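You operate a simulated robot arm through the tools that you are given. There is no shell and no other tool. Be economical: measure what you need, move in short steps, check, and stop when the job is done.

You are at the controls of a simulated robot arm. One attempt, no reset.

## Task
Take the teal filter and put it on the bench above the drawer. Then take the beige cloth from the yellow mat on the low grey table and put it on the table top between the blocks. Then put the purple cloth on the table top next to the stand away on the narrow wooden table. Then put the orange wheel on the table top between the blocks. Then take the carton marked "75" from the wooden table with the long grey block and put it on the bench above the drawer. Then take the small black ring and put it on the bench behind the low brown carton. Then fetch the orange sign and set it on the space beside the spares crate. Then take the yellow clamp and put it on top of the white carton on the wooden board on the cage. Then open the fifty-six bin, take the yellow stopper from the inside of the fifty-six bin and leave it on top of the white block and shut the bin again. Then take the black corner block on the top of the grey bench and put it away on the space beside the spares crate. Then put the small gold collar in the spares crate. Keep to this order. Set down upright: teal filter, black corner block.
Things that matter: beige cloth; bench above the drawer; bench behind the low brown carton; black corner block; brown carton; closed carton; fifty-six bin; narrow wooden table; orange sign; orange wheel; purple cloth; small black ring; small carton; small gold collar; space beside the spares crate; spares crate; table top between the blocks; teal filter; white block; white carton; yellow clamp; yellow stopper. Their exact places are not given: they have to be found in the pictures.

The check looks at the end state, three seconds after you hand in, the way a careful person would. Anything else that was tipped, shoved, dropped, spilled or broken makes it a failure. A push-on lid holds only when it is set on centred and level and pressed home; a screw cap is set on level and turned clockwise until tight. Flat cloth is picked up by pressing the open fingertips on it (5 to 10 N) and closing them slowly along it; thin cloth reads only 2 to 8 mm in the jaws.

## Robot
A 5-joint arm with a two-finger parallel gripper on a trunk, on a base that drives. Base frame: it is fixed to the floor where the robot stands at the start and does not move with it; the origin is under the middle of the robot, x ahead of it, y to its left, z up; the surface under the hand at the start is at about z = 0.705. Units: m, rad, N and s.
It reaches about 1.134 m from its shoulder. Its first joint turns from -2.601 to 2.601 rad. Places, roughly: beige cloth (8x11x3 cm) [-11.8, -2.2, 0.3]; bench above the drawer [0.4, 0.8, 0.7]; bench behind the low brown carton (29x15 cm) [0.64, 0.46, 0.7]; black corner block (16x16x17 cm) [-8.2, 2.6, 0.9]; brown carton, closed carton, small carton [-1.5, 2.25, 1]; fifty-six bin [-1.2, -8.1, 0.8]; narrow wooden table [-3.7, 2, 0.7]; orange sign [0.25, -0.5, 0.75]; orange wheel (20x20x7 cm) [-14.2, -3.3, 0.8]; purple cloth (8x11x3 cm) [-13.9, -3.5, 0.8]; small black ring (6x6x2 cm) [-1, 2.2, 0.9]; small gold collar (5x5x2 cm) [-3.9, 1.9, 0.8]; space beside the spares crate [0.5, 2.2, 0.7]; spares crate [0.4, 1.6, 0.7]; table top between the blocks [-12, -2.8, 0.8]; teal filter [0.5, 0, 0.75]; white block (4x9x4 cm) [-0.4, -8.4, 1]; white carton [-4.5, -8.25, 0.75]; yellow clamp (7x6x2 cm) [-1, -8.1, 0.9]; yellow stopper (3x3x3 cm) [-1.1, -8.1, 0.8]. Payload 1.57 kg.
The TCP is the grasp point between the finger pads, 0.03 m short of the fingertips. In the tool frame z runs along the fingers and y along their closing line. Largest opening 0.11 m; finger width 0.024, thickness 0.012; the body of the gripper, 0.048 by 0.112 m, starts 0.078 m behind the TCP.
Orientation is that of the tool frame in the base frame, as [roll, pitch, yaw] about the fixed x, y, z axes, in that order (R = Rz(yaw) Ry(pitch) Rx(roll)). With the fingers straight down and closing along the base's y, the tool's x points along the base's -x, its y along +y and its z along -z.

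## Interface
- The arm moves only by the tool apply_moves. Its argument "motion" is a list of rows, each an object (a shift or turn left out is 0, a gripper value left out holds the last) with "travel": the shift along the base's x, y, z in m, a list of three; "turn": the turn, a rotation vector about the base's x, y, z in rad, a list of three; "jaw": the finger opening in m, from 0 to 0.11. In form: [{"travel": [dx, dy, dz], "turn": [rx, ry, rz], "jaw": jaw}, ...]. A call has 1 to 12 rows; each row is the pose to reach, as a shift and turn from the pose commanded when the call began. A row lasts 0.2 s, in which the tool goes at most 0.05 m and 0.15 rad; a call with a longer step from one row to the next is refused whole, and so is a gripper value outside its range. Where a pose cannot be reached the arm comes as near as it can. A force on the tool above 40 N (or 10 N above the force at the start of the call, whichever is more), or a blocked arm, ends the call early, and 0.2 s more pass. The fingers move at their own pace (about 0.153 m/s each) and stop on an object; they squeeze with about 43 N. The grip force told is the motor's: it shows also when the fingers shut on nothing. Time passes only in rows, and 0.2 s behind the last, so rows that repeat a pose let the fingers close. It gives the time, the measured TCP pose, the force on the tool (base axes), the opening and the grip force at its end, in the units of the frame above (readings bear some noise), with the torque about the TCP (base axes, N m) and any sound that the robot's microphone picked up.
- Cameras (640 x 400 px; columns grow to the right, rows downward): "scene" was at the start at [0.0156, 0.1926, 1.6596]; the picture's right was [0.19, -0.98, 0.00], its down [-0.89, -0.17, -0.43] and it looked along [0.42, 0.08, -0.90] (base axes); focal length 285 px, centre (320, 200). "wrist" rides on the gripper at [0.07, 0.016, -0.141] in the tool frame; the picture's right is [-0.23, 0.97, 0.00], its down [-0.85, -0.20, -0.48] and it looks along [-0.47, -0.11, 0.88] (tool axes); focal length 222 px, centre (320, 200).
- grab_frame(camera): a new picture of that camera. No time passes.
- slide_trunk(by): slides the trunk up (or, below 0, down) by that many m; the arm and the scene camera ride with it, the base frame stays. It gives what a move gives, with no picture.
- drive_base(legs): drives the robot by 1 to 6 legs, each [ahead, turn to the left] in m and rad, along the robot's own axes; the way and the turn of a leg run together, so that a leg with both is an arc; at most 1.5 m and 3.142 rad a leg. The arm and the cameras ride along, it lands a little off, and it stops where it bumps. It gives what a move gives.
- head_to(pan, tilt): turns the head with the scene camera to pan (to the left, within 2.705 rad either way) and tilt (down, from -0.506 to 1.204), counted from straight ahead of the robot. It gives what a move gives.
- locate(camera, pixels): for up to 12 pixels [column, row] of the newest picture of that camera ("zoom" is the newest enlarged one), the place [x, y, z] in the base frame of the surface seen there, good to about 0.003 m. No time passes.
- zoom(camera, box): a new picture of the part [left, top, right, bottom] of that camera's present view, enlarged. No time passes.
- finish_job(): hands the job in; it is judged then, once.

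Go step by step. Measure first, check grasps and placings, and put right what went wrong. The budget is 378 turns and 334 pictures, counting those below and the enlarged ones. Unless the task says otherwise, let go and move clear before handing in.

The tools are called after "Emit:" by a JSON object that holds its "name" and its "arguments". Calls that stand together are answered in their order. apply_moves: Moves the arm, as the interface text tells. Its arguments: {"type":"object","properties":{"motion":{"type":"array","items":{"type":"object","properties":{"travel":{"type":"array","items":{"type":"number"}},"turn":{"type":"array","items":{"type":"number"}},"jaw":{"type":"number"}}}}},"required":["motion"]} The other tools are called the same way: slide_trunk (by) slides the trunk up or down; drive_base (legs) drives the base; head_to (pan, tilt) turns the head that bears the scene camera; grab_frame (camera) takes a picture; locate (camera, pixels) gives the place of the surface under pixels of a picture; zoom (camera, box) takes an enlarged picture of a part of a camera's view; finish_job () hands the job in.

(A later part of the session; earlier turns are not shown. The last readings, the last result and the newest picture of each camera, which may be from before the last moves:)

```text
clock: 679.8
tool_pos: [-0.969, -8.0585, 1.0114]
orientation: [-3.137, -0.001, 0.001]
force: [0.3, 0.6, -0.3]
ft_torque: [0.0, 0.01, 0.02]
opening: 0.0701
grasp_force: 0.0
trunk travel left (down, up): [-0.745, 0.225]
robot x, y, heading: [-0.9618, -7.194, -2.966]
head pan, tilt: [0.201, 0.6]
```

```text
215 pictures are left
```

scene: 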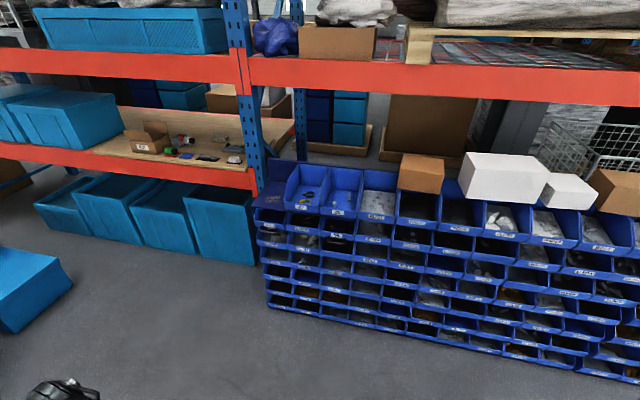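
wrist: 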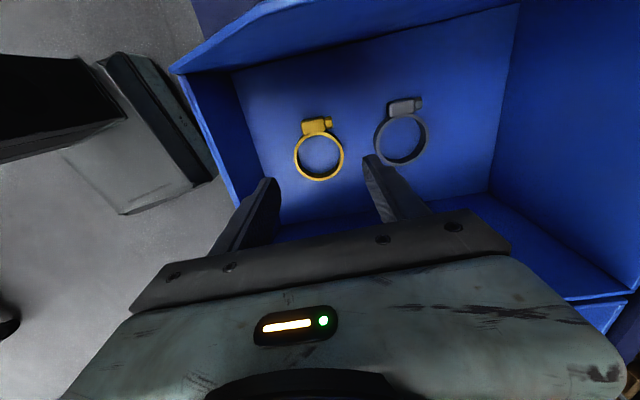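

Emit:
{"name": "slide_trunk", "arguments": {"by": -0.058}}

Emit:
{"name": "grab_frame", "arguments": {"camera": "wrist"}}

```text
clock: 680.8
tool_pos: [-0.9698, -8.0592, 0.9525]
orientation: [-3.138, 0.0, 0.001]
force: [-0.6, -1.3, -0.2]
ft_torque: [0.0, -0.01, -0.05]
opening: 0.0699
grasp_force: 0.1
trunk travel left (down, up): [-0.687, 0.283]
robot x, y, heading: [-0.962, -7.1951, -2.969]
head pan, tilt: [0.201, 0.6]
```

```text
214 pictures are left
```

wrist: 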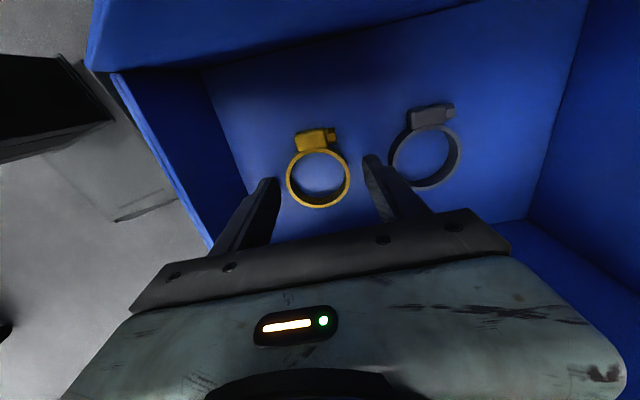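

The ring is between the fingers, grey clamp clear. Closing and lifting.

Emit:
{"name": "apply_moves", "arguments": {"motion": [{"jaw": 0.06}, {"jaw": 0.05}, {"jaw": 0.04}, {"jaw": 0.035}, {"jaw": 0.035}]}}

Emit:
{"name": "slide_trunk", "arguments": {"by": 0.2}}

Emit:
{"name": "grab_frame", "arguments": {"camera": "wrist"}}

```text
clock: 682.0
tool_pos: [-0.968, -8.059, 0.9527]
orientation: [-3.136, -0.001, 0.001]
force: [0.6, 0.5, 1.2]
ft_torque: [0.0, 0.04, -0.03]
opening: 0.0507
grasp_force: 42.8
trunk travel left (down, up): [-0.687, 0.283]
robot x, y, heading: [-0.9615, -7.1937, -2.97]
head pan, tilt: [0.201, 0.6]
```

```text
clock: 684.1
tool_pos: [-0.969, -8.0582, 1.153]
orientation: [-3.137, 0.0, -0.001]
force: [0.2, -0.5, -0.4]
ft_torque: [0.01, 0.01, -0.01]
opening: 0.051
grasp_force: 42.6
trunk travel left (down, up): [-0.887, 0.083]
robot x, y, heading: [-0.9604, -7.195, -2.97]
head pan, tilt: [0.201, 0.6]
```

```text
213 pictures are left
```

wrist: 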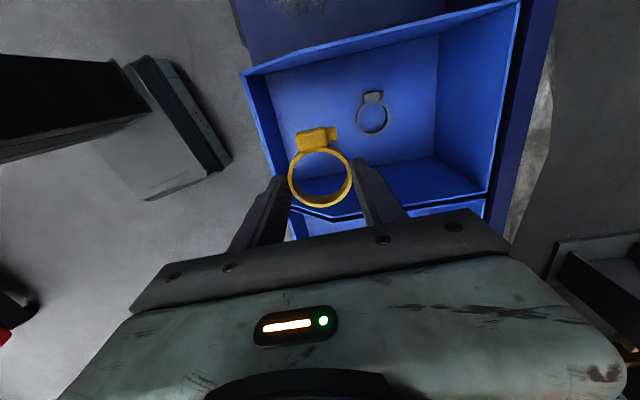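

Clamp held at 0.051. Retracting and driving west along the rack toward the white carton on the cage.

Emit:
{"name": "apply_moves", "arguments": {"motion": [{"travel": [0, 0.045, 0]}, {"travel": [0, 0.09, 0]}, {"travel": [0, 0.135, 0]}, {"travel": [0, 0.18, 0]}, {"travel": [0, 0.225, 0]}, {"travel": [0, 0.24, 0]}, {"travel": [0, 0.24, 0]}]}}

Emit:
{"name": "drive_base", "arguments": {"legs": [[0, -0.263], [1.2, 0], [1.2, 0]]}}

Emit:
{"name": "head_to", "arguments": {"pan": 0.8, "tilt": 0.6}}

Emit:
{"name": "grab_frame", "arguments": {"camera": "scene"}}

```text
clock: 685.7
tool_pos: [-0.9687, -7.8183, 1.1528]
orientation: [-3.137, 0.001, 0.002]
force: [0.3, -0.7, -1.1]
ft_torque: [0.0, 0.02, 0.0]
opening: 0.0511
grasp_force: 42.8
trunk travel left (down, up): [-0.887, 0.083]
robot x, y, heading: [-0.9622, -7.1937, -2.973]
head pan, tilt: [0.201, 0.6]
```

```text
clock: 698.6
tool_pos: [-3.5657, -7.5747, 1.153]
orientation: [-3.138, 0.001, -0.262]
force: [0.3, 0.1, -0.2]
ft_torque: [-0.01, -0.05, -0.01]
opening: 0.0511
grasp_force: 42.9
trunk travel left (down, up): [-0.887, 0.083]
robot x, y, heading: [-3.3975, -6.9731, 3.049]
head pan, tilt: [0.201, 0.6]
```

```text
clock: 699.6
tool_pos: [-3.5654, -7.573, 1.1534]
orientation: [-3.136, -0.001, -0.262]
force: [1.0, 0.2, 0.5]
ft_torque: [-0.03, 0.04, 0.01]
opening: 0.0511
grasp_force: 43.1
trunk travel left (down, up): [-0.887, 0.083]
robot x, y, heading: [-3.4008, -6.9743, 3.05]
head pan, tilt: [0.799, 0.6]
```

```text
212 pictures are left
```

scene: 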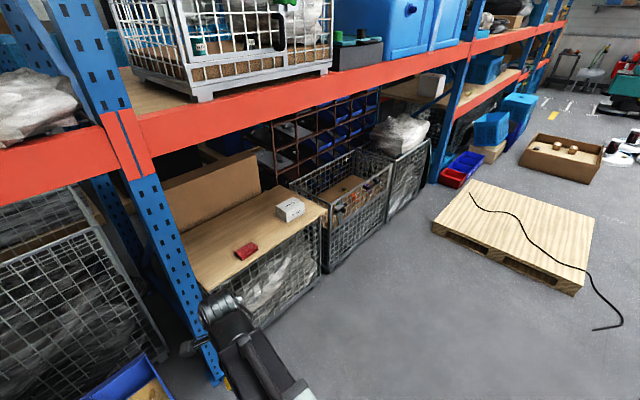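

The white carton is at (290,209) on a wooden board on a cage. Measuring it and the beam above.

Emit:
{"name": "locate", "arguments": {"camera": "scene", "pixels": [[291, 203], [278, 207], [303, 208], [292, 215], [245, 250], [200, 255], [325, 212], [290, 100], [290, 85], [250, 175], [215, 370], [160, 250]]}}

Emit:
{"name": "zoom", "arguments": {"camera": "scene", "box": [200, 130, 360, 270]}}

```text
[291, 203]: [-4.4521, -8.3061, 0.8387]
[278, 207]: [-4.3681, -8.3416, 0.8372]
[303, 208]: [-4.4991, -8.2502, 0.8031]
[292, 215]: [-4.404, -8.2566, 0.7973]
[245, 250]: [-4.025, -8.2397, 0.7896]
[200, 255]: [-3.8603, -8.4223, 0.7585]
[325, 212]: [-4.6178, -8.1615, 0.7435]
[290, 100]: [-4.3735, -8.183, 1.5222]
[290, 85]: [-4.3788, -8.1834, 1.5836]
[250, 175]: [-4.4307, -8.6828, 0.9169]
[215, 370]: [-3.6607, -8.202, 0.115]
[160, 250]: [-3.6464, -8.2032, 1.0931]
```

```text
2.86 times, centred on (280, 200) of scene
```

zoom: 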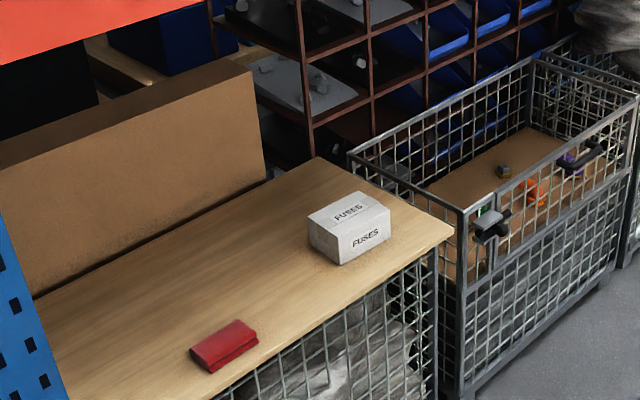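

White carton top z 0.838, centre ≈ (-4.44,-8.29). Driving to about (-4.44,-7.42).

Emit:
{"name": "locate", "arguments": {"camera": "scene", "pixels": [[433, 232], [570, 293], [440, 215]]}}

Emit:
{"name": "drive_base", "arguments": {"legs": [[0, 0.496], [1.11, 0], [0, -0.228]]}}

Emit:
{"name": "grab_frame", "arguments": {"camera": "wrist"}}

```text
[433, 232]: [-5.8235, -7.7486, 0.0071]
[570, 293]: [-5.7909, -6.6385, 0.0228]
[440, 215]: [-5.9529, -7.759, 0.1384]
```

```text
clock: 707.5
tool_pos: [-4.4313, -8.027, 1.1539]
orientation: [-3.136, 0.001, -0.005]
force: [0.0, -0.3, 0.1]
ft_torque: [-0.02, 0.03, 0.02]
opening: 0.0508
grasp_force: 43.0
trunk travel left (down, up): [-0.887, 0.083]
robot x, y, heading: [-4.4233, -7.4014, -2.971]
head pan, tilt: [0.799, 0.6]
```

```text
210 pictures are left
```

wrist: 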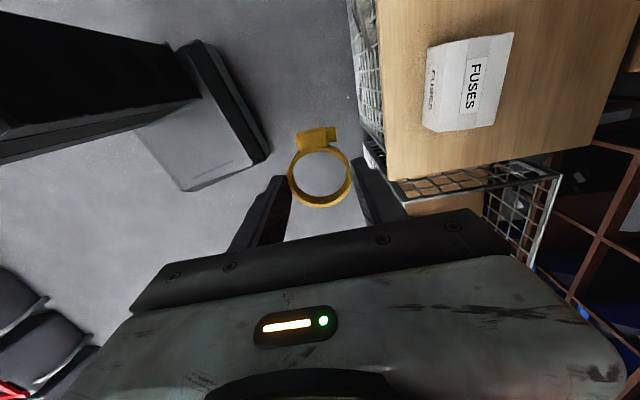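

Emit:
{"name": "locate", "arguments": {"camera": "wrist", "pixels": [[445, 42], [512, 34], [494, 124], [430, 128], [470, 85], [600, 90]]}}

```text
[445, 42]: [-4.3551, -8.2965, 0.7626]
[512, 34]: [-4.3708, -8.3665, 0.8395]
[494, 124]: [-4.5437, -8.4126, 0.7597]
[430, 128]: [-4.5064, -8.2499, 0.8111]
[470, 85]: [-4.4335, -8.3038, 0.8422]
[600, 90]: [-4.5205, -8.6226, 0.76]
```

Emit:
{"name": "zoom", "arguments": {"camera": "wrist", "box": [400, 20, 540, 140]}}

Emit:
{"name": "locate", "arguments": {"camera": "wrist", "pixels": [[450, 85], [442, 90], [498, 80], [500, 85], [480, 42], [467, 122], [475, 82], [455, 50], [445, 125], [490, 118], [505, 40]]}}

```text
3.33 times, centred on (470, 80) of wrist
```

zoom: 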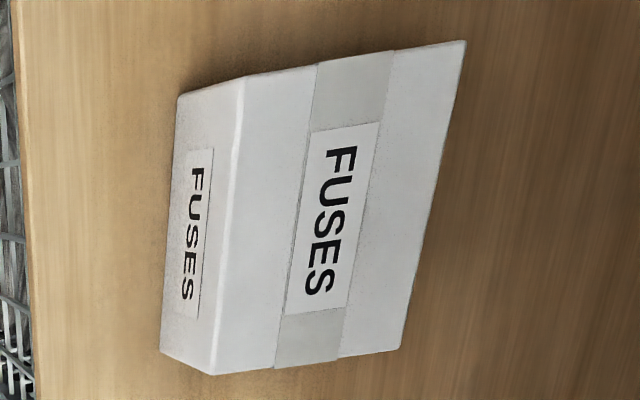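

```text
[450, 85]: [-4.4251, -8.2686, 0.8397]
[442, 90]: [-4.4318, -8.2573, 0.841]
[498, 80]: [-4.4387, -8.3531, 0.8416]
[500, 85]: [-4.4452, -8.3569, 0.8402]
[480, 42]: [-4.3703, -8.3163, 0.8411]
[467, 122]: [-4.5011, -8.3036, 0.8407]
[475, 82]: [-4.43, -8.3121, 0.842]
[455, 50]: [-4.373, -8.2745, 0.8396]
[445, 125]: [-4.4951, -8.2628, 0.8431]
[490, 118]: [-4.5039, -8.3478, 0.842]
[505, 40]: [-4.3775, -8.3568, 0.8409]
```

Carton top is x -4.365…-4.505, y -8.255…-8.36, z 0.841. Extending over its centre and lowering.

Emit:
{"name": "apply_moves", "arguments": {"motion": [{"travel": [-0.002, -0.048, 0]}, {"travel": [-0.004, -0.096, 0]}, {"travel": [-0.006, -0.144, 0]}, {"travel": [-0.008, -0.192, 0]}, {"travel": [-0.01, -0.24, 0]}, {"travel": [-0.01, -0.279, 0]}, {"travel": [-0.01, -0.279, 0]}]}}

Emit:
{"name": "slide_trunk", "arguments": {"by": -0.25}}

Emit:
{"name": "grab_frame", "arguments": {"camera": "wrist"}}

```text
clock: 709.1
tool_pos: [-4.4414, -8.3034, 1.1527]
orientation: [-3.14, 0.0, -0.004]
force: [-0.1, -0.2, -0.2]
ft_torque: [0.01, 0.03, 0.01]
opening: 0.0507
grasp_force: 43.2
trunk travel left (down, up): [-0.887, 0.083]
robot x, y, heading: [-4.4232, -7.4033, -2.973]
head pan, tilt: [0.799, 0.6]
```

```text
clock: 711.7
tool_pos: [-4.4418, -8.3038, 0.9031]
orientation: [-3.138, -0.002, -0.005]
force: [0.0, -0.3, -0.5]
ft_torque: [0.0, 0.01, 0.0]
opening: 0.051
grasp_force: 42.5
trunk travel left (down, up): [-0.637, 0.333]
robot x, y, heading: [-4.4234, -7.4012, -2.971]
head pan, tilt: [0.799, 0.6]
```

```text
208 pictures are left
```

wrist: 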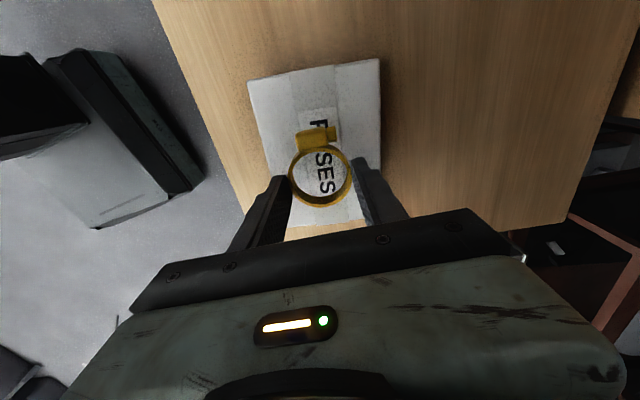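

Centred over the carton. Lowering the final 2.6 cm.

Emit:
{"name": "slide_trunk", "arguments": {"by": -0.023}}

Emit:
{"name": "slide_trunk", "arguments": {"by": -0.004}}

```text
clock: 712.4
tool_pos: [-4.442, -8.3034, 0.8805]
orientation: [-3.139, 0.001, -0.004]
force: [0.6, -0.5, -0.4]
ft_torque: [0.0, 0.0, -0.02]
opening: 0.0513
grasp_force: 42.5
trunk travel left (down, up): [-0.614, 0.356]
robot x, y, heading: [-4.4221, -7.4009, -2.969]
head pan, tilt: [0.799, 0.6]
```

```text
clock: 712.9
tool_pos: [-4.4419, -8.3045, 0.8769]
orientation: [-3.139, 0.0, -0.003]
force: [0.5, -1.4, 3.9]
ft_torque: [-0.12, 0.02, 0.02]
opening: 0.0509
grasp_force: 43.0
trunk travel left (down, up): [-0.61, 0.36]
robot x, y, heading: [-4.4256, -7.401, -2.967]
head pan, tilt: [0.799, 0.6]
```

Light contact (3.9 N). Releasing and lifting.

Emit:
{"name": "apply_moves", "arguments": {"motion": [{"jaw": 0.056}, {"jaw": 0.065}, {"jaw": 0.07}, {"jaw": 0.07}]}}

Emit:
{"name": "slide_trunk", "arguments": {"by": 0.28}}

Emit:
{"name": "grab_frame", "arguments": {"camera": "wrist"}}

```text
clock: 713.9
tool_pos: [-4.4416, -8.3049, 0.877]
orientation: [-3.139, 0.0, -0.004]
force: [-0.1, 0.8, 0.1]
ft_torque: [0.01, 0.02, -0.01]
opening: 0.0701
grasp_force: 0.2
trunk travel left (down, up): [-0.61, 0.36]
robot x, y, heading: [-4.4231, -7.4017, -2.97]
head pan, tilt: [0.799, 0.6]
```

```text
clock: 716.7
tool_pos: [-4.443, -8.3032, 1.1557]
orientation: [-3.138, 0.0, -0.003]
force: [-0.5, 0.0, 0.2]
ft_torque: [-0.01, 0.02, -0.01]
opening: 0.0701
grasp_force: 0.0
trunk travel left (down, up): [-0.89, 0.08]
robot x, y, heading: [-4.4222, -7.4001, -2.967]
head pan, tilt: [0.799, 0.6]
```

```text
207 pictures are left
```

wrist: 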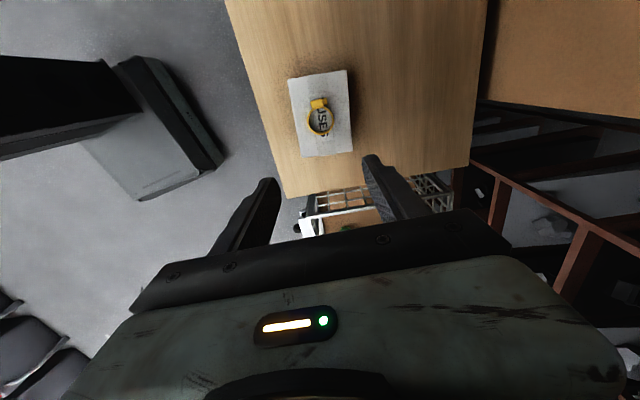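

The clamp rests on the FUSES carton. Now the 56 bin: retract and reverse back along the rack.

Emit:
{"name": "apply_moves", "arguments": {"motion": [{"travel": [0, 0.048, 0]}, {"travel": [0.002, 0.096, 0]}, {"travel": [0.004, 0.144, 0]}, {"travel": [0.006, 0.192, 0]}, {"travel": [0.008, 0.24, 0]}, {"travel": [0.01, 0.28, 0]}, {"travel": [0.01, 0.28, 0]}]}}

Emit:
{"name": "drive_base", "arguments": {"legs": [[0, -0.077], [-1.1, 0], [-1.1, 0], [-1.08, 0], [0, 0.08]]}}

Emit:
{"name": "head_to", "arguments": {"pan": 1.2, "tilt": 0.8}}

Emit:
{"name": "grab_frame", "arguments": {"camera": "scene"}}

Emit:
{"name": "grab_frame", "arguments": {"camera": "wrist"}}

```text
clock: 718.3
tool_pos: [-4.4345, -8.0227, 1.1562]
orientation: [-3.14, 0.0, -0.004]
force: [-0.7, 0.4, 0.6]
ft_torque: [-0.02, 0.0, -0.03]
opening: 0.0699
grasp_force: 0.1
trunk travel left (down, up): [-0.89, 0.08]
robot x, y, heading: [-4.4215, -7.3967, -2.962]
head pan, tilt: [0.799, 0.6]
```

```text
clock: 735.2
tool_pos: [-1.1959, -7.6862, 1.1554]
orientation: [-3.137, 0.0, -0.023]
force: [-2.0, 0.1, 0.3]
ft_torque: [0.0, -0.03, 0.0]
opening: 0.0698
grasp_force: 0.1
trunk travel left (down, up): [-0.89, 0.08]
robot x, y, heading: [-1.1697, -7.0676, -2.994]
head pan, tilt: [0.799, 0.6]
```

```text
clock: 736.1
tool_pos: [-1.1956, -7.6861, 1.1564]
orientation: [-3.139, -0.001, -0.022]
force: [0.1, 0.9, 0.0]
ft_torque: [0.01, 0.04, 0.01]
opening: 0.0704
grasp_force: 0.0
trunk travel left (down, up): [-0.89, 0.08]
robot x, y, heading: [-1.1738, -7.0662, -2.992]
head pan, tilt: [1.201, 0.799]
```

```text
206 pictures are left
```

scene: 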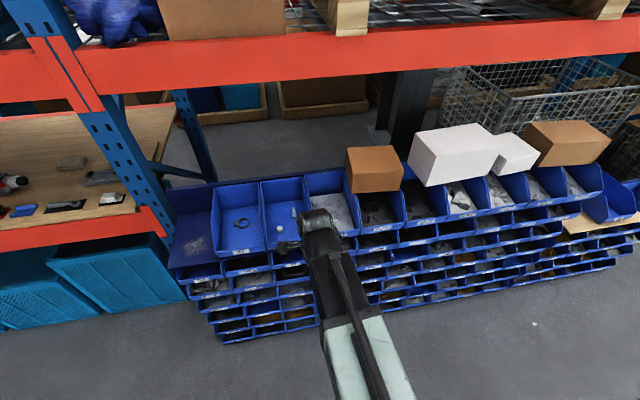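

```text
205 pictures are left
```

wrist: 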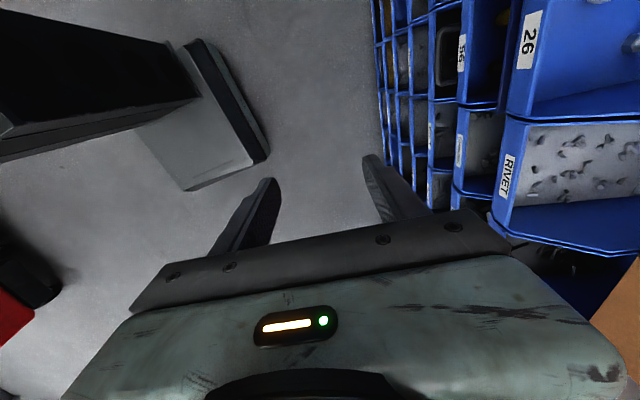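

The 56 handle is at wrist (445,50). Zooming there and measuring handle and front face.

Emit:
{"name": "zoom", "arguments": {"camera": "wrist", "box": [400, 0, 560, 100]}}

Emit:
{"name": "locate", "arguments": {"camera": "zoom", "pixels": [[150, 100], [145, 160], [150, 220], [160, 300], [185, 110], [185, 330], [245, 170], [200, 200], [260, 60], [330, 60], [270, 300], [240, 120]]}}

Emit:
{"name": "zoom", "arguments": {"camera": "scene", "box": [200, 180, 340, 320]}}

```text
4.00 times, centred on (480, 50) of wrist
```

zoom: 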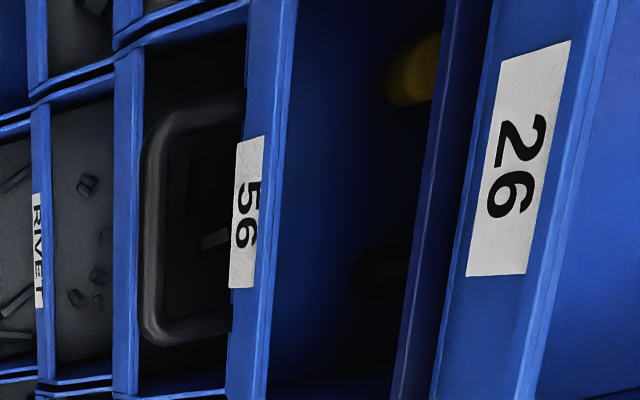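

```text
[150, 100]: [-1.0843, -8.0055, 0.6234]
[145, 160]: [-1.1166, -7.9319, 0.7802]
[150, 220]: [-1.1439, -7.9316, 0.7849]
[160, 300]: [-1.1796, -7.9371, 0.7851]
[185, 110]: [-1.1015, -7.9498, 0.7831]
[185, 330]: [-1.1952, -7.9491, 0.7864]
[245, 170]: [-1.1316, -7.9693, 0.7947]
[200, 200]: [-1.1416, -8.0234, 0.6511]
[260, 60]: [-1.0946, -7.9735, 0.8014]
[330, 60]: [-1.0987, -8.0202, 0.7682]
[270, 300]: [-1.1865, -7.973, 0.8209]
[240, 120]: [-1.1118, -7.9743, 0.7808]
```

```text
2.86 times, centred on (270, 250) of scene
```

zoom: 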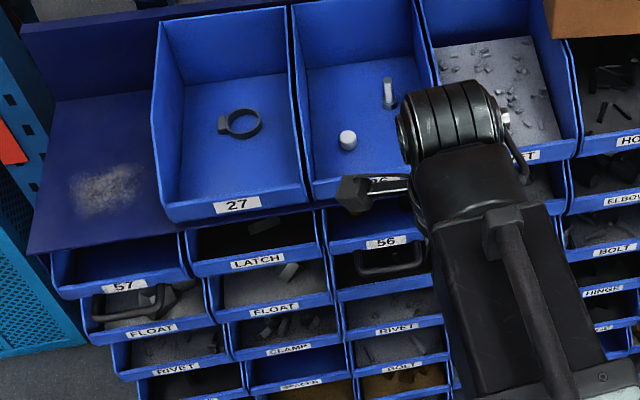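

The handle is a U-bar at y≈-7.937, z 0.785, spanning x -1.10…-1.195, ~27 mm in front of the face. A vertical hand would hit bin 26 above, so I'll tilt the hand horizontal and grip the bar from the front. First lower, retract and line up.

Emit:
{"name": "slide_trunk", "arguments": {"by": -0.3}}

Emit:
{"name": "apply_moves", "arguments": {"motion": [{"travel": [0.02, 0.03, 0]}, {"travel": [0.04, 0.06, 0], "jaw": 0.05}, {"travel": [0.04, 0.06, 0]}]}}

```text
clock: 739.1
tool_pos: [-1.1951, -7.6848, 0.8561]
orientation: [-3.138, -0.001, -0.023]
force: [-0.5, -0.4, 0.2]
ft_torque: [0.0, 0.04, 0.0]
opening: 0.0699
grasp_force: 0.1
trunk travel left (down, up): [-0.59, 0.38]
robot x, y, heading: [-1.1719, -7.0632, -2.995]
head pan, tilt: [1.201, 0.799]
```

```text
clock: 739.9
tool_pos: [-1.155, -7.6255, 0.8569]
orientation: [-3.138, -0.001, -0.023]
force: [-0.1, -0.5, -0.5]
ft_torque: [0.01, 0.02, -0.01]
opening: 0.0502
grasp_force: 0.2
trunk travel left (down, up): [-0.59, 0.38]
robot x, y, heading: [-1.1724, -7.0646, -2.994]
head pan, tilt: [1.201, 0.799]
```

Testing the tilt with the first four steps.

Emit:
{"name": "apply_moves", "arguments": {"motion": [{"travel": [0.001, -0.0349, 0.0024], "turn": [-0.14, -0.0042, 0]}, {"travel": [0.002, -0.0691, 0.0097], "turn": [-0.28, -0.0084, 0]}, {"travel": [0.003, -0.1019, 0.0217], "turn": [-0.42, -0.0126, 0]}, {"travel": [0.004, -0.1328, 0.0382], "turn": [-0.56, -0.0168, 0]}, {"travel": [0.004, -0.1328, 0.0382], "turn": [-0.56, -0.0168, 0]}]}}

```text
clock: 741.1
tool_pos: [-1.1525, -7.7561, 0.893]
orientation: [2.584, -0.027, -0.014]
force: [-0.5, 0.2, -0.8]
ft_torque: [0.0, 0.03, 0.0]
opening: 0.0501
grasp_force: 0.0
trunk travel left (down, up): [-0.59, 0.38]
robot x, y, heading: [-1.1675, -7.0648, -2.993]
head pan, tilt: [1.201, 0.799]
```

Tilt works. Completing it to about 1.54 rad.

Emit:
{"name": "apply_moves", "arguments": {"motion": [{"travel": [0.0008, -0.0283, 0.0206], "turn": [-0.14, -0.0042, 0]}, {"travel": [0.0016, -0.0534, 0.0449], "turn": [-0.28, -0.0084, 0]}, {"travel": [0.0022, -0.0748, 0.0725], "turn": [-0.42, -0.0126, 0]}, {"travel": [0.0028, -0.0922, 0.1029], "turn": [-0.56, -0.0168, 0]}, {"travel": [0.0031, -0.1052, 0.1353], "turn": [-0.7, -0.021, 0]}, {"travel": [0.0034, -0.1136, 0.1693], "turn": [-0.84, -0.0252, 0]}, {"travel": [0.0035, -0.1171, 0.2041], "turn": [-0.98, -0.0294, 0]}, {"travel": [0.0035, -0.1171, 0.2041], "turn": [-0.98, -0.0294, 0]}]}}

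Emit:
{"name": "grab_frame", "arguments": {"camera": "wrist"}}

Emit:
{"name": "grab_frame", "arguments": {"camera": "scene"}}

```text
clock: 742.9
tool_pos: [-1.1468, -7.8749, 1.0856]
orientation: [1.603, -0.052, 0.031]
force: [-0.5, 0.2, 0.9]
ft_torque: [0.0, -0.01, 0.0]
opening: 0.0496
grasp_force: 0.0
out of reach, approached as far as the arm can: row 1, 2, 3, 4, 5, 6, 7, 8
trunk travel left (down, up): [-0.59, 0.38]
robot x, y, heading: [-1.1694, -7.0619, -2.993]
head pan, tilt: [1.201, 0.799]
```

```text
202 pictures are left
```

wrist: 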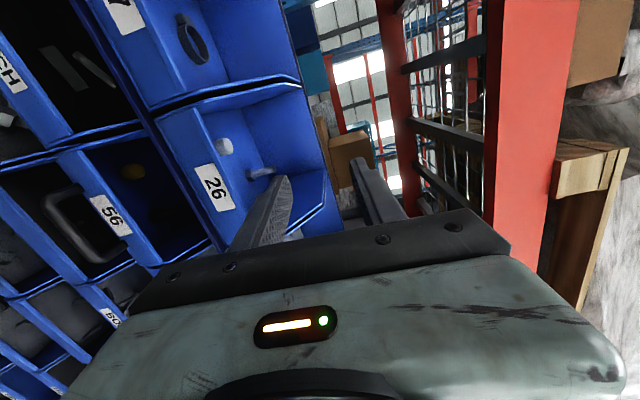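

```text
201 pictures are left
```

scene: 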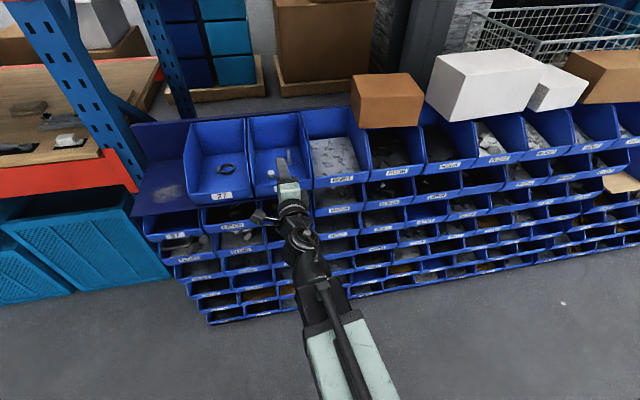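

The hand is horizontal at z 1.086, tips 7 cm from the bin fronts. Lowering the trunk 0.3 to the handle's height.

Emit:
{"name": "slide_trunk", "arguments": {"by": -0.3}}

Emit:
{"name": "grab_frame", "arguments": {"camera": "wrist"}}

Emit:
{"name": "grab_frame", "arguments": {"camera": "scene"}}

```text
clock: 745.9
tool_pos: [-1.1483, -7.8751, 0.7874]
orientation: [1.602, -0.052, 0.029]
force: [-0.1, -0.6, 0.3]
ft_torque: [0.0, 0.02, 0.05]
opening: 0.0498
grasp_force: 0.1
trunk travel left (down, up): [-0.29, 0.68]
robot x, y, heading: [-1.1753, -7.0619, -2.993]
head pan, tilt: [1.201, 0.799]
```

```text
200 pictures are left
```

wrist: 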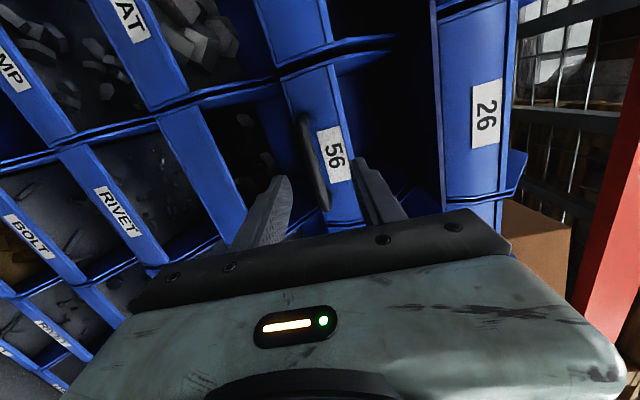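

```text
199 pictures are left
```

scene: 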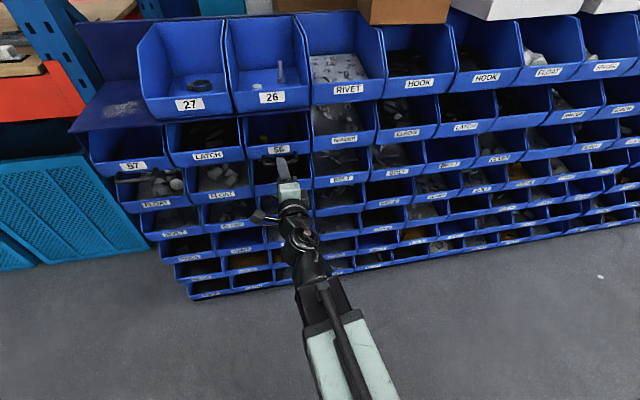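

The bar is between the fingers at wrist (315,165). Re-measuring it before advancing.

Emit:
{"name": "locate", "arguments": {"camera": "wrist", "pixels": [[303, 130], [312, 165], [320, 200], [335, 155], [335, 110], [340, 190], [308, 95], [270, 185], [362, 165]]}}

Emit:
{"name": "zoom", "arguments": {"camera": "wrist", "box": [240, 80, 420, 240]}}

```text
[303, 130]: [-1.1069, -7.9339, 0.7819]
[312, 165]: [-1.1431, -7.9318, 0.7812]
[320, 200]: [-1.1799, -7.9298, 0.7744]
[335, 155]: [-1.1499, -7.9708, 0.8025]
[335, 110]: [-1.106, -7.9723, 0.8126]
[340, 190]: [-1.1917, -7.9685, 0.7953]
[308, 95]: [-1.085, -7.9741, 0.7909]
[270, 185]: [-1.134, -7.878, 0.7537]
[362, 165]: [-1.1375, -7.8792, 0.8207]
```

```text
2.50 times, centred on (330, 160) of wrist
```

zoom: 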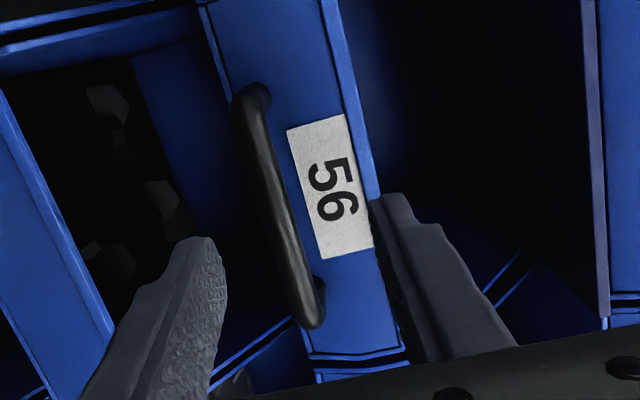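

Bar centre z≈0.781. Lowering 6 mm, then advancing 5.8 cm and closing on it.

Emit:
{"name": "slide_trunk", "arguments": {"by": -0.006}}

Emit:
{"name": "apply_moves", "arguments": {"motion": [{"travel": [0, -0.02, 0]}, {"travel": [0, -0.04, 0]}, {"travel": [0, -0.056, 0]}, {"travel": [0, -0.056, 0]}]}}

Emit:
{"name": "grab_frame", "arguments": {"camera": "wrist"}}

```text
clock: 746.5
tool_pos: [-1.1473, -7.8745, 0.7798]
orientation: [1.603, -0.055, 0.029]
force: [0.0, 0.1, 0.4]
ft_torque: [0.03, 0.02, 0.01]
opening: 0.0501
grasp_force: 0.1
trunk travel left (down, up): [-0.284, 0.686]
robot x, y, heading: [-1.1711, -7.0619, -2.994]
head pan, tilt: [1.201, 0.799]
```

```text
clock: 747.5
tool_pos: [-1.1471, -7.9306, 0.7807]
orientation: [1.602, -0.053, 0.03]
force: [-0.7, -0.4, 0.9]
ft_torque: [-0.03, -0.04, 0.03]
opening: 0.05
grasp_force: 0.0
trunk travel left (down, up): [-0.284, 0.686]
robot x, y, heading: [-1.17, -7.0624, -2.992]
head pan, tilt: [1.201, 0.799]
```

```text
197 pictures are left
```

wrist: 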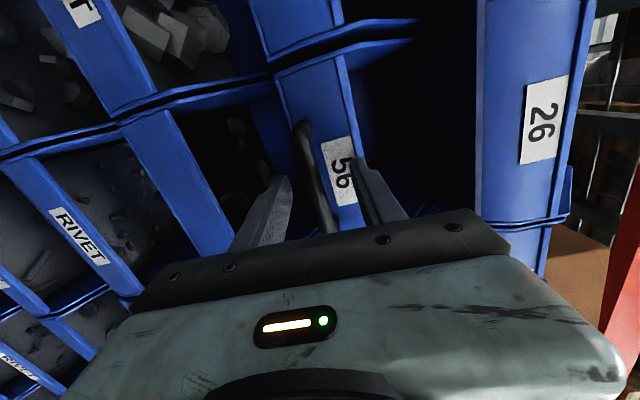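

Emit:
{"name": "apply_moves", "arguments": {"motion": [{"jaw": 0.04}, {"jaw": 0.03}, {"jaw": 0.02}, {"jaw": 0.01}, {"jaw": 0.0}, {"jaw": 0.0}]}}

```text
clock: 748.8
tool_pos: [-1.1474, -7.9321, 0.7786]
orientation: [1.607, -0.05, 0.026]
force: [3.1, 6.4, -34.0]
ft_torque: [0.27, 0.8, 0.41]
opening: 0.0137
grasp_force: 30.1
trunk travel left (down, up): [-0.284, 0.686]
robot x, y, heading: [-1.1717, -7.0632, -2.992]
head pan, tilt: [1.201, 0.799]
stopped in row 6: the force on the tool passed its limit at 42 N (the readings are from after the stop); the commanded pose is now the measured one
```

Gripped the bar, but with 34 N downward—bar is slightly lower than the hand. Easing the trunk down 4 mm.

Emit:
{"name": "slide_trunk", "arguments": {"by": -0.004}}

```text
clock: 749.3
tool_pos: [-1.1478, -7.9307, 0.7775]
orientation: [1.6, -0.051, 0.029]
force: [0.4, -2.7, 10.5]
ft_torque: [0.01, 0.8, 0.12]
opening: 0.0134
grasp_force: 30.1
trunk travel left (down, up): [-0.28, 0.69]
robot x, y, heading: [-1.1711, -7.0657, -2.992]
head pan, tilt: [1.201, 0.799]
```

Pulling the drawer straight out 0.15 m.

Emit:
{"name": "apply_moves", "arguments": {"motion": [{"travel": [0, 0.015, 0]}, {"travel": [0, 0.03, 0]}, {"travel": [0, 0.045, 0]}, {"travel": [0, 0.06, 0]}, {"travel": [0, 0.075, 0]}, {"travel": [0, 0.09, 0]}, {"travel": [0, 0.105, 0]}, {"travel": [0, 0.12, 0]}, {"travel": [0, 0.135, 0]}, {"travel": [0, 0.15, 0]}, {"travel": [0, 0.15, 0]}]}}

Emit:
{"name": "grab_frame", "arguments": {"camera": "scene"}}

Emit:
{"name": "grab_frame", "arguments": {"camera": "wrist"}}

```text
clock: 751.7
tool_pos: [-1.1443, -7.8277, 0.778]
orientation: [1.601, -0.049, 0.031]
force: [22.6, 1.4, 20.1]
ft_torque: [-0.07, 0.77, 0.19]
opening: 0.0135
grasp_force: 30.4
out of reach, approached as far as the arm can: row 8, 9, 10, 11
trunk travel left (down, up): [-0.28, 0.69]
robot x, y, heading: [-1.1711, -7.0639, -2.996]
head pan, tilt: [1.201, 0.799]
```

```text
196 pictures are left
```

scene: 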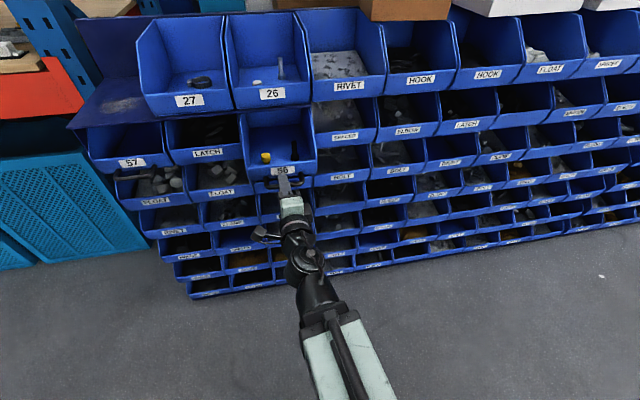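

```text
195 pictures are left
```

wrist: 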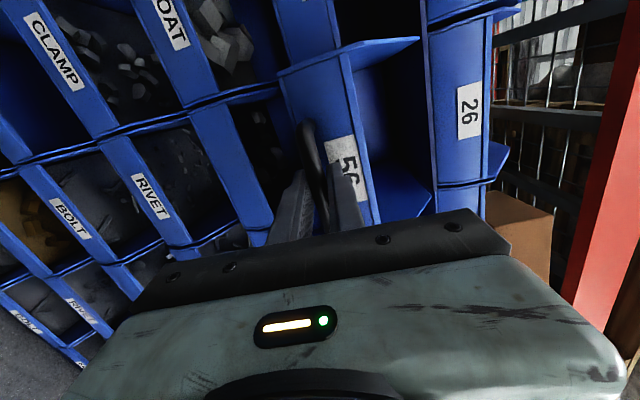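

The drawer is out ~0.10 m and the stopper shows at scene (265,157). Measuring.

Emit:
{"name": "locate", "arguments": {"camera": "scene", "pixels": [[265, 154], [265, 161], [283, 170], [278, 105], [295, 150], [270, 130], [245, 150], [315, 150]]}}

Emit:
{"name": "zoom", "arguments": {"camera": "scene", "box": [220, 80, 340, 220]}}

```text
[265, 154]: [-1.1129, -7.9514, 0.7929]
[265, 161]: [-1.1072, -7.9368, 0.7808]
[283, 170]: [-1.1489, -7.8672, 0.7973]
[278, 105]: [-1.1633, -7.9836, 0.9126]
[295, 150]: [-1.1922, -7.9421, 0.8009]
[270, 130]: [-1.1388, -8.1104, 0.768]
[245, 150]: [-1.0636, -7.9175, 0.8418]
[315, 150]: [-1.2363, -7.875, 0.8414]
```

```text
2.86 times, centred on (280, 150) of scene
```

zoom: 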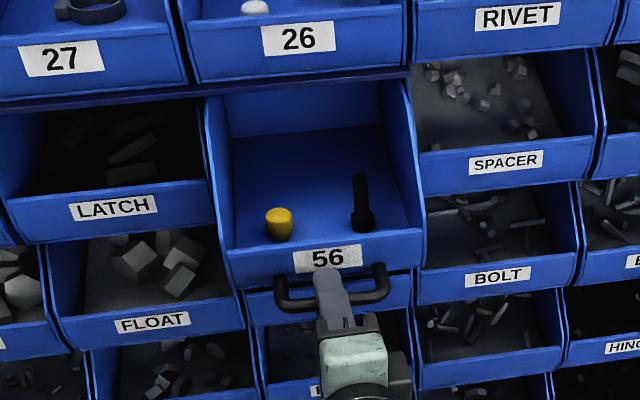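

Stopper is at (-1.11,-7.945), still close under bin 26's lip, and the arm is at its shortest. I'll push back 6 cm, release, and reposition the base farther back so I can pull it further out.

Emit:
{"name": "apply_moves", "arguments": {"motion": [{"travel": [0, -0.02, 0]}, {"travel": [0, -0.04, 0]}, {"travel": [0, -0.06, 0]}, {"travel": [0, -0.06, 0], "jaw": 0.03}, {"travel": [0, -0.06, 0], "jaw": 0.05}, {"travel": [0, -0.06, 0], "jaw": 0.05}]}}

Emit:
{"name": "apply_moves", "arguments": {"motion": [{"travel": [0, 0.02, 0]}, {"travel": [0, 0.04, 0]}, {"travel": [0, 0.06, 0]}, {"travel": [0, 0.065, 0]}, {"travel": [0, 0.065, 0]}]}}

Emit:
{"name": "grab_frame", "arguments": {"camera": "scene"}}

```text
clock: 753.1
tool_pos: [-1.1489, -7.8894, 0.7757]
orientation: [1.604, -0.052, 0.026]
force: [0.9, 0.5, -0.7]
ft_torque: [0.02, -0.01, 0.01]
opening: 0.0501
grasp_force: 0.1
trunk travel left (down, up): [-0.28, 0.69]
robot x, y, heading: [-1.1732, -7.0634, -2.996]
head pan, tilt: [1.201, 0.799]
```

```text
clock: 754.3
tool_pos: [-1.1475, -7.8282, 0.7768]
orientation: [1.603, -0.052, 0.025]
force: [-0.4, -0.9, 0.5]
ft_torque: [0.01, -0.01, 0.0]
opening: 0.0503
grasp_force: 0.1
out of reach, approached as far as the arm can: row 4, 5
trunk travel left (down, up): [-0.28, 0.69]
robot x, y, heading: [-1.1697, -7.0676, -2.988]
head pan, tilt: [1.201, 0.799]
```

```text
193 pictures are left
```

scene: 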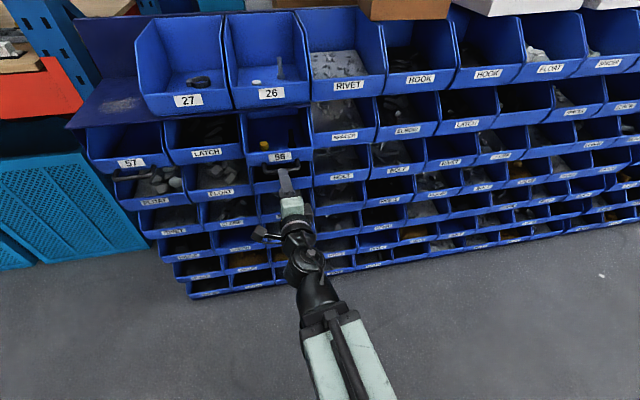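

Hand is free of the bar. Moving the base back 0.22 m (turn right, ahead, turn back).

Emit:
{"name": "drive_base", "arguments": {"legs": [[0, -1.72], [0.22, 0], [0, 1.72]]}}

Emit:
{"name": "grab_frame", "arguments": {"camera": "scene"}}

Emit:
{"name": "grab_frame", "arguments": {"camera": "wrist"}}

```text
clock: 764.2
tool_pos: [-1.1402, -7.6319, 0.7764]
orientation: [1.605, -0.05, 0.038]
force: [-0.5, -0.4, 0.1]
ft_torque: [-0.01, 0.0, 0.04]
opening: 0.05
grasp_force: 0.1
trunk travel left (down, up): [-0.28, 0.69]
robot x, y, heading: [-1.1748, -6.8702, -2.989]
head pan, tilt: [1.201, 0.799]
```

```text
192 pictures are left
```

scene: 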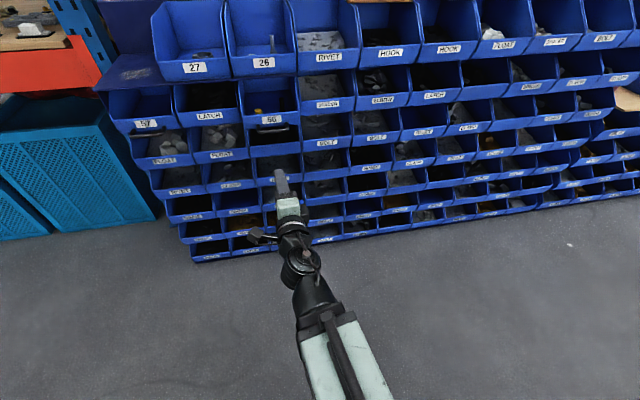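

```text
191 pictures are left
```

wrist: 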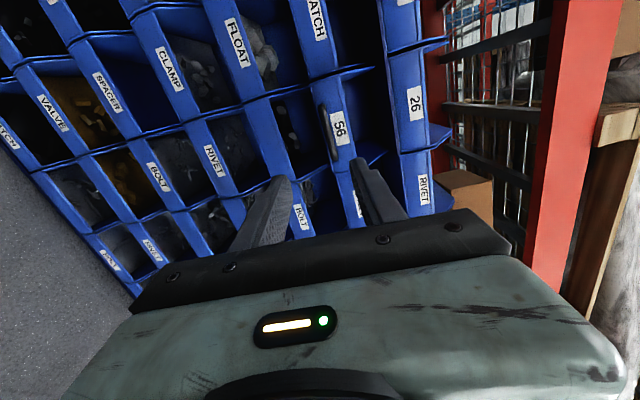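

Emit:
{"name": "locate", "arguments": {"camera": "wrist", "pixels": [[321, 110], [325, 128], [332, 150], [338, 130], [335, 105]]}}

Emit:
{"name": "locate", "arguments": {"camera": "scene", "pixels": [[272, 120], [255, 126], [272, 132], [288, 130], [258, 110]]}}

```text
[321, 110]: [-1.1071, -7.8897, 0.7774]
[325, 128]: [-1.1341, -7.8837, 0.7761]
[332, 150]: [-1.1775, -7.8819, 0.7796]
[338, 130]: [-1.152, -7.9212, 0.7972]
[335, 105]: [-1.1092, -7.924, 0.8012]
```

```text
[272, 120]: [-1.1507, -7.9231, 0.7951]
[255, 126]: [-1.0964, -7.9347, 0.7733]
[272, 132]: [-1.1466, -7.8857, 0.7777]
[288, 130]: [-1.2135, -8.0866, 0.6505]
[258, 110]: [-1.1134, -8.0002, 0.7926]
```

Bar now at y≈-7.887, z 0.777 – level with the hand. Advancing 0.25 m and gripping again.

Emit:
{"name": "apply_moves", "arguments": {"motion": [{"travel": [-0.001, -0.045, 0]}, {"travel": [-0.003, -0.09, 0]}, {"travel": [-0.004, -0.135, 0]}, {"travel": [-0.006, -0.18, 0]}, {"travel": [-0.007, -0.215, 0]}, {"travel": [-0.008, -0.235, 0]}, {"travel": [-0.008, -0.25, 0]}, {"travel": [-0.008, -0.25, 0]}]}}

Emit:
{"name": "grab_frame", "arguments": {"camera": "wrist"}}

```text
clock: 766.0
tool_pos: [-1.1494, -7.8814, 0.7765]
orientation: [1.607, -0.051, 0.039]
force: [-0.5, 0.2, 0.3]
ft_torque: [0.0, -0.02, -0.02]
opening: 0.0503
grasp_force: 0.0
trunk travel left (down, up): [-0.28, 0.69]
robot x, y, heading: [-1.1803, -6.872, -2.99]
head pan, tilt: [1.201, 0.799]
```

```text
190 pictures are left
```

wrist: 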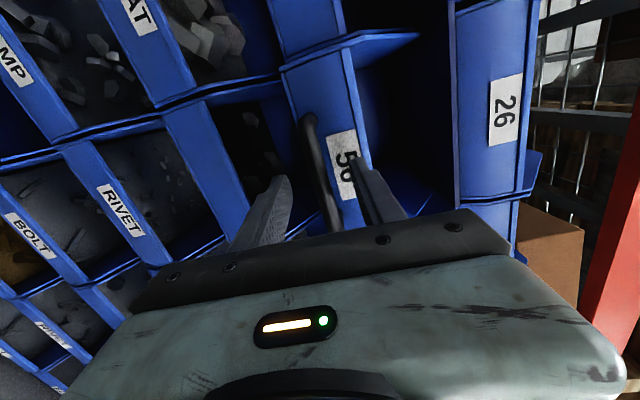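

Emit:
{"name": "apply_moves", "arguments": {"motion": [{"jaw": 0.03}, {"jaw": 0.02}, {"jaw": 0.01}, {"jaw": 0.0}, {"jaw": 0.0}]}}

Emit:
{"name": "apply_moves", "arguments": {"motion": [{"travel": [0, 0.015, 0]}, {"travel": [0, 0.03, 0]}, {"travel": [0, 0.045, 0]}, {"travel": [0, 0.06, 0]}, {"travel": [0, 0.075, 0]}, {"travel": [0, 0.09, 0]}, {"travel": [0, 0.105, 0]}, {"travel": [0, 0.12, 0]}, {"travel": [0, 0.12, 0]}]}}

Emit:
{"name": "grab_frame", "arguments": {"camera": "scene"}}

```text
clock: 767.2
tool_pos: [-1.1496, -7.8804, 0.7779]
orientation: [1.604, -0.049, 0.037]
force: [-2.2, -2.0, 19.1]
ft_torque: [-0.11, 0.77, 0.48]
opening: 0.0135
grasp_force: 29.8
trunk travel left (down, up): [-0.28, 0.69]
robot x, y, heading: [-1.1798, -6.8646, -2.987]
head pan, tilt: [1.201, 0.799]
```

```text
clock: 769.2
tool_pos: [-1.1466, -7.7601, 0.7782]
orientation: [1.604, -0.05, 0.042]
force: [21.9, 2.3, 21.1]
ft_torque: [-0.18, 0.74, 0.29]
opening: 0.0138
grasp_force: 29.8
trunk travel left (down, up): [-0.28, 0.69]
robot x, y, heading: [-1.1785, -6.8689, -2.992]
head pan, tilt: [1.201, 0.799]
```

```text
189 pictures are left
```

scene: 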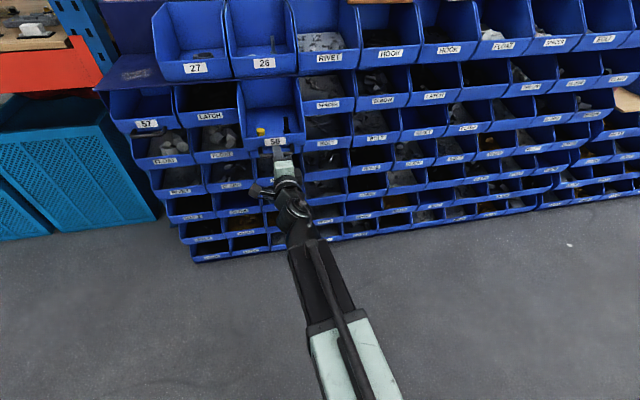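

Drawer is out ~0.17 m; stopper visible at (260,131). Releasing the bar and backing off, then measuring.

Emit:
{"name": "apply_moves", "arguments": {"motion": [{"jaw": 0.025}, {"jaw": 0.05}, {"jaw": 0.05}, {"travel": [0, 0.02, 0]}, {"travel": [0, 0.04, 0]}, {"travel": [0, 0.06, 0]}, {"travel": [0, 0.08, 0]}, {"travel": [0, 0.1, 0]}, {"travel": [0, 0.1, 0]}]}}

Emit:
{"name": "zoom", "arguments": {"camera": "scene", "box": [200, 40, 340, 180]}}

Emit:
{"name": "locate", "arguments": {"camera": "scene", "pixels": [[260, 128], [260, 131], [260, 134], [273, 141], [262, 64], [243, 115], [303, 115], [270, 100], [285, 125], [270, 80], [275, 145]]}}

```text
clock: 771.2
tool_pos: [-1.1489, -7.6617, 0.776]
orientation: [1.607, -0.052, 0.036]
force: [-0.8, 0.6, 0.5]
ft_torque: [0.01, 0.01, 0.0]
opening: 0.0503
grasp_force: 0.0
trunk travel left (down, up): [-0.28, 0.69]
robot x, y, heading: [-1.1773, -6.8709, -2.987]
head pan, tilt: [1.201, 0.799]
```

```text
2.86 times, centred on (270, 110) of scene
```

zoom: 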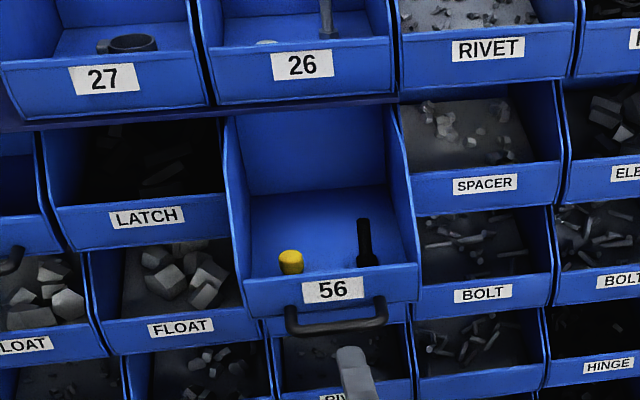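

```text
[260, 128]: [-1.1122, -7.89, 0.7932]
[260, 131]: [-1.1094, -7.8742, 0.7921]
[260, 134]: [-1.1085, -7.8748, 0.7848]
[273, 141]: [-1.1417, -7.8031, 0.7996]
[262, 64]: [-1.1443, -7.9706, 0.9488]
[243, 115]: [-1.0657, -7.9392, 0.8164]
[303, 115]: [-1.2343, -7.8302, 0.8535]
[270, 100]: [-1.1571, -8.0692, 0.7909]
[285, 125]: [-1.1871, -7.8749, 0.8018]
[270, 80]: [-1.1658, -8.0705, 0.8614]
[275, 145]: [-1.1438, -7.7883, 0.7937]
```

Stopper is at (-1.110,-7.88), top z 0.793, with good clearance to bin 26. Raising the trunk and turning the hand back to vertical.

Emit:
{"name": "slide_trunk", "arguments": {"by": 0.4}}

Emit:
{"name": "apply_moves", "arguments": {"motion": [{"travel": [0, 0.0035, -0.0348], "turn": [0.14, 0.005, 0]}, {"travel": [0, 0.0119, -0.0688], "turn": [0.28, 0.01, 0]}, {"travel": [-0.001, 0.0249, -0.1012], "turn": [0.42, 0.015, 0]}, {"travel": [-0.001, 0.0423, -0.1316], "turn": [0.56, 0.02, 0]}, {"travel": [-0.002, 0.0637, -0.1592], "turn": [0.7, 0.025, 0]}, {"travel": [-0.003, 0.0888, -0.1835], "turn": [0.84, 0.03, 0]}, {"travel": [-0.004, 0.1171, -0.2041], "turn": [0.98, 0.035, 0]}, {"travel": [-0.005, 0.148, -0.2206], "turn": [1.12, 0.04, 0]}, {"travel": [-0.006, 0.1808, -0.2326], "turn": [1.26, 0.045, 0]}, {"travel": [-0.008, 0.215, -0.2399], "turn": [1.4, 0.05, 0]}, {"travel": [-0.009, 0.2499, -0.2423], "turn": [1.535, 0.055, 0]}, {"travel": [-0.009, 0.2499, -0.2423], "turn": [1.535, 0.055, 0]}]}}

```text
clock: 775.1
tool_pos: [-1.1497, -7.6618, 1.1767]
orientation: [1.607, -0.051, 0.038]
force: [-0.1, 0.1, 1.1]
ft_torque: [-0.02, 0.02, -0.02]
opening: 0.0502
grasp_force: 0.0
trunk travel left (down, up): [-0.68, 0.29]
robot x, y, heading: [-1.1783, -6.8681, -2.991]
head pan, tilt: [1.201, 0.799]
```

```text
clock: 777.7
tool_pos: [-1.1592, -7.4125, 0.9459]
orientation: [-3.138, -0.004, -0.014]
force: [0.4, -0.3, -0.5]
ft_torque: [0.01, 0.0, -0.01]
opening: 0.0501
grasp_force: 0.1
out of reach, approached as far as the arm can: row 2, 3, 4, 5, 6, 7, 8, 9, 10, 11, 12
trunk travel left (down, up): [-0.68, 0.29]
robot x, y, heading: [-1.1757, -6.8661, -2.986]
head pan, tilt: [1.201, 0.799]
```

Vertical again at z 0.946. Extending over the stopper and looking.

Emit:
{"name": "apply_moves", "arguments": {"motion": [{"travel": [0.005, -0.047, 0]}, {"travel": [0.01, -0.094, 0]}, {"travel": [0.015, -0.141, 0]}, {"travel": [0.02, -0.188, 0]}, {"travel": [0.025, -0.235, 0]}, {"travel": [0.03, -0.282, 0]}, {"travel": [0.035, -0.329, 0]}, {"travel": [0.04, -0.376, 0]}, {"travel": [0.045, -0.42, 0]}, {"travel": [0.049, -0.4675, 0]}, {"travel": [0.049, -0.4675, 0]}]}}

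Emit:
{"name": "grab_frame", "arguments": {"camera": "wrist"}}

```text
clock: 780.1
tool_pos: [-1.1193, -7.7677, 0.9463]
orientation: [3.141, -0.003, -0.013]
force: [-0.1, -0.5, -0.3]
ft_torque: [-0.04, 0.01, 0.03]
opening: 0.0502
grasp_force: 0.2
out of reach, approached as far as the arm can: row 8, 9, 10, 11
trunk travel left (down, up): [-0.68, 0.29]
robot x, y, heading: [-1.178, -6.8726, -2.988]
head pan, tilt: [1.201, 0.799]
```

```text
187 pictures are left
```

wrist: 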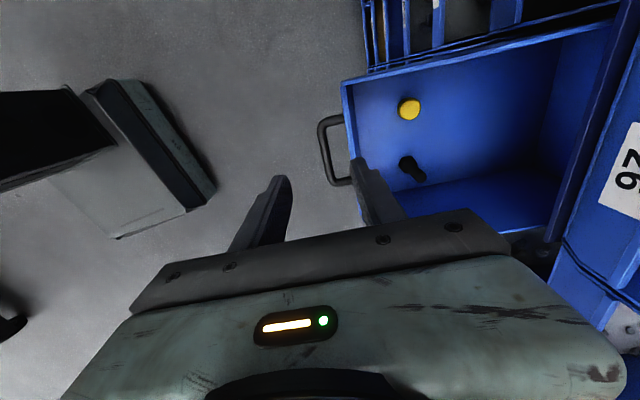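

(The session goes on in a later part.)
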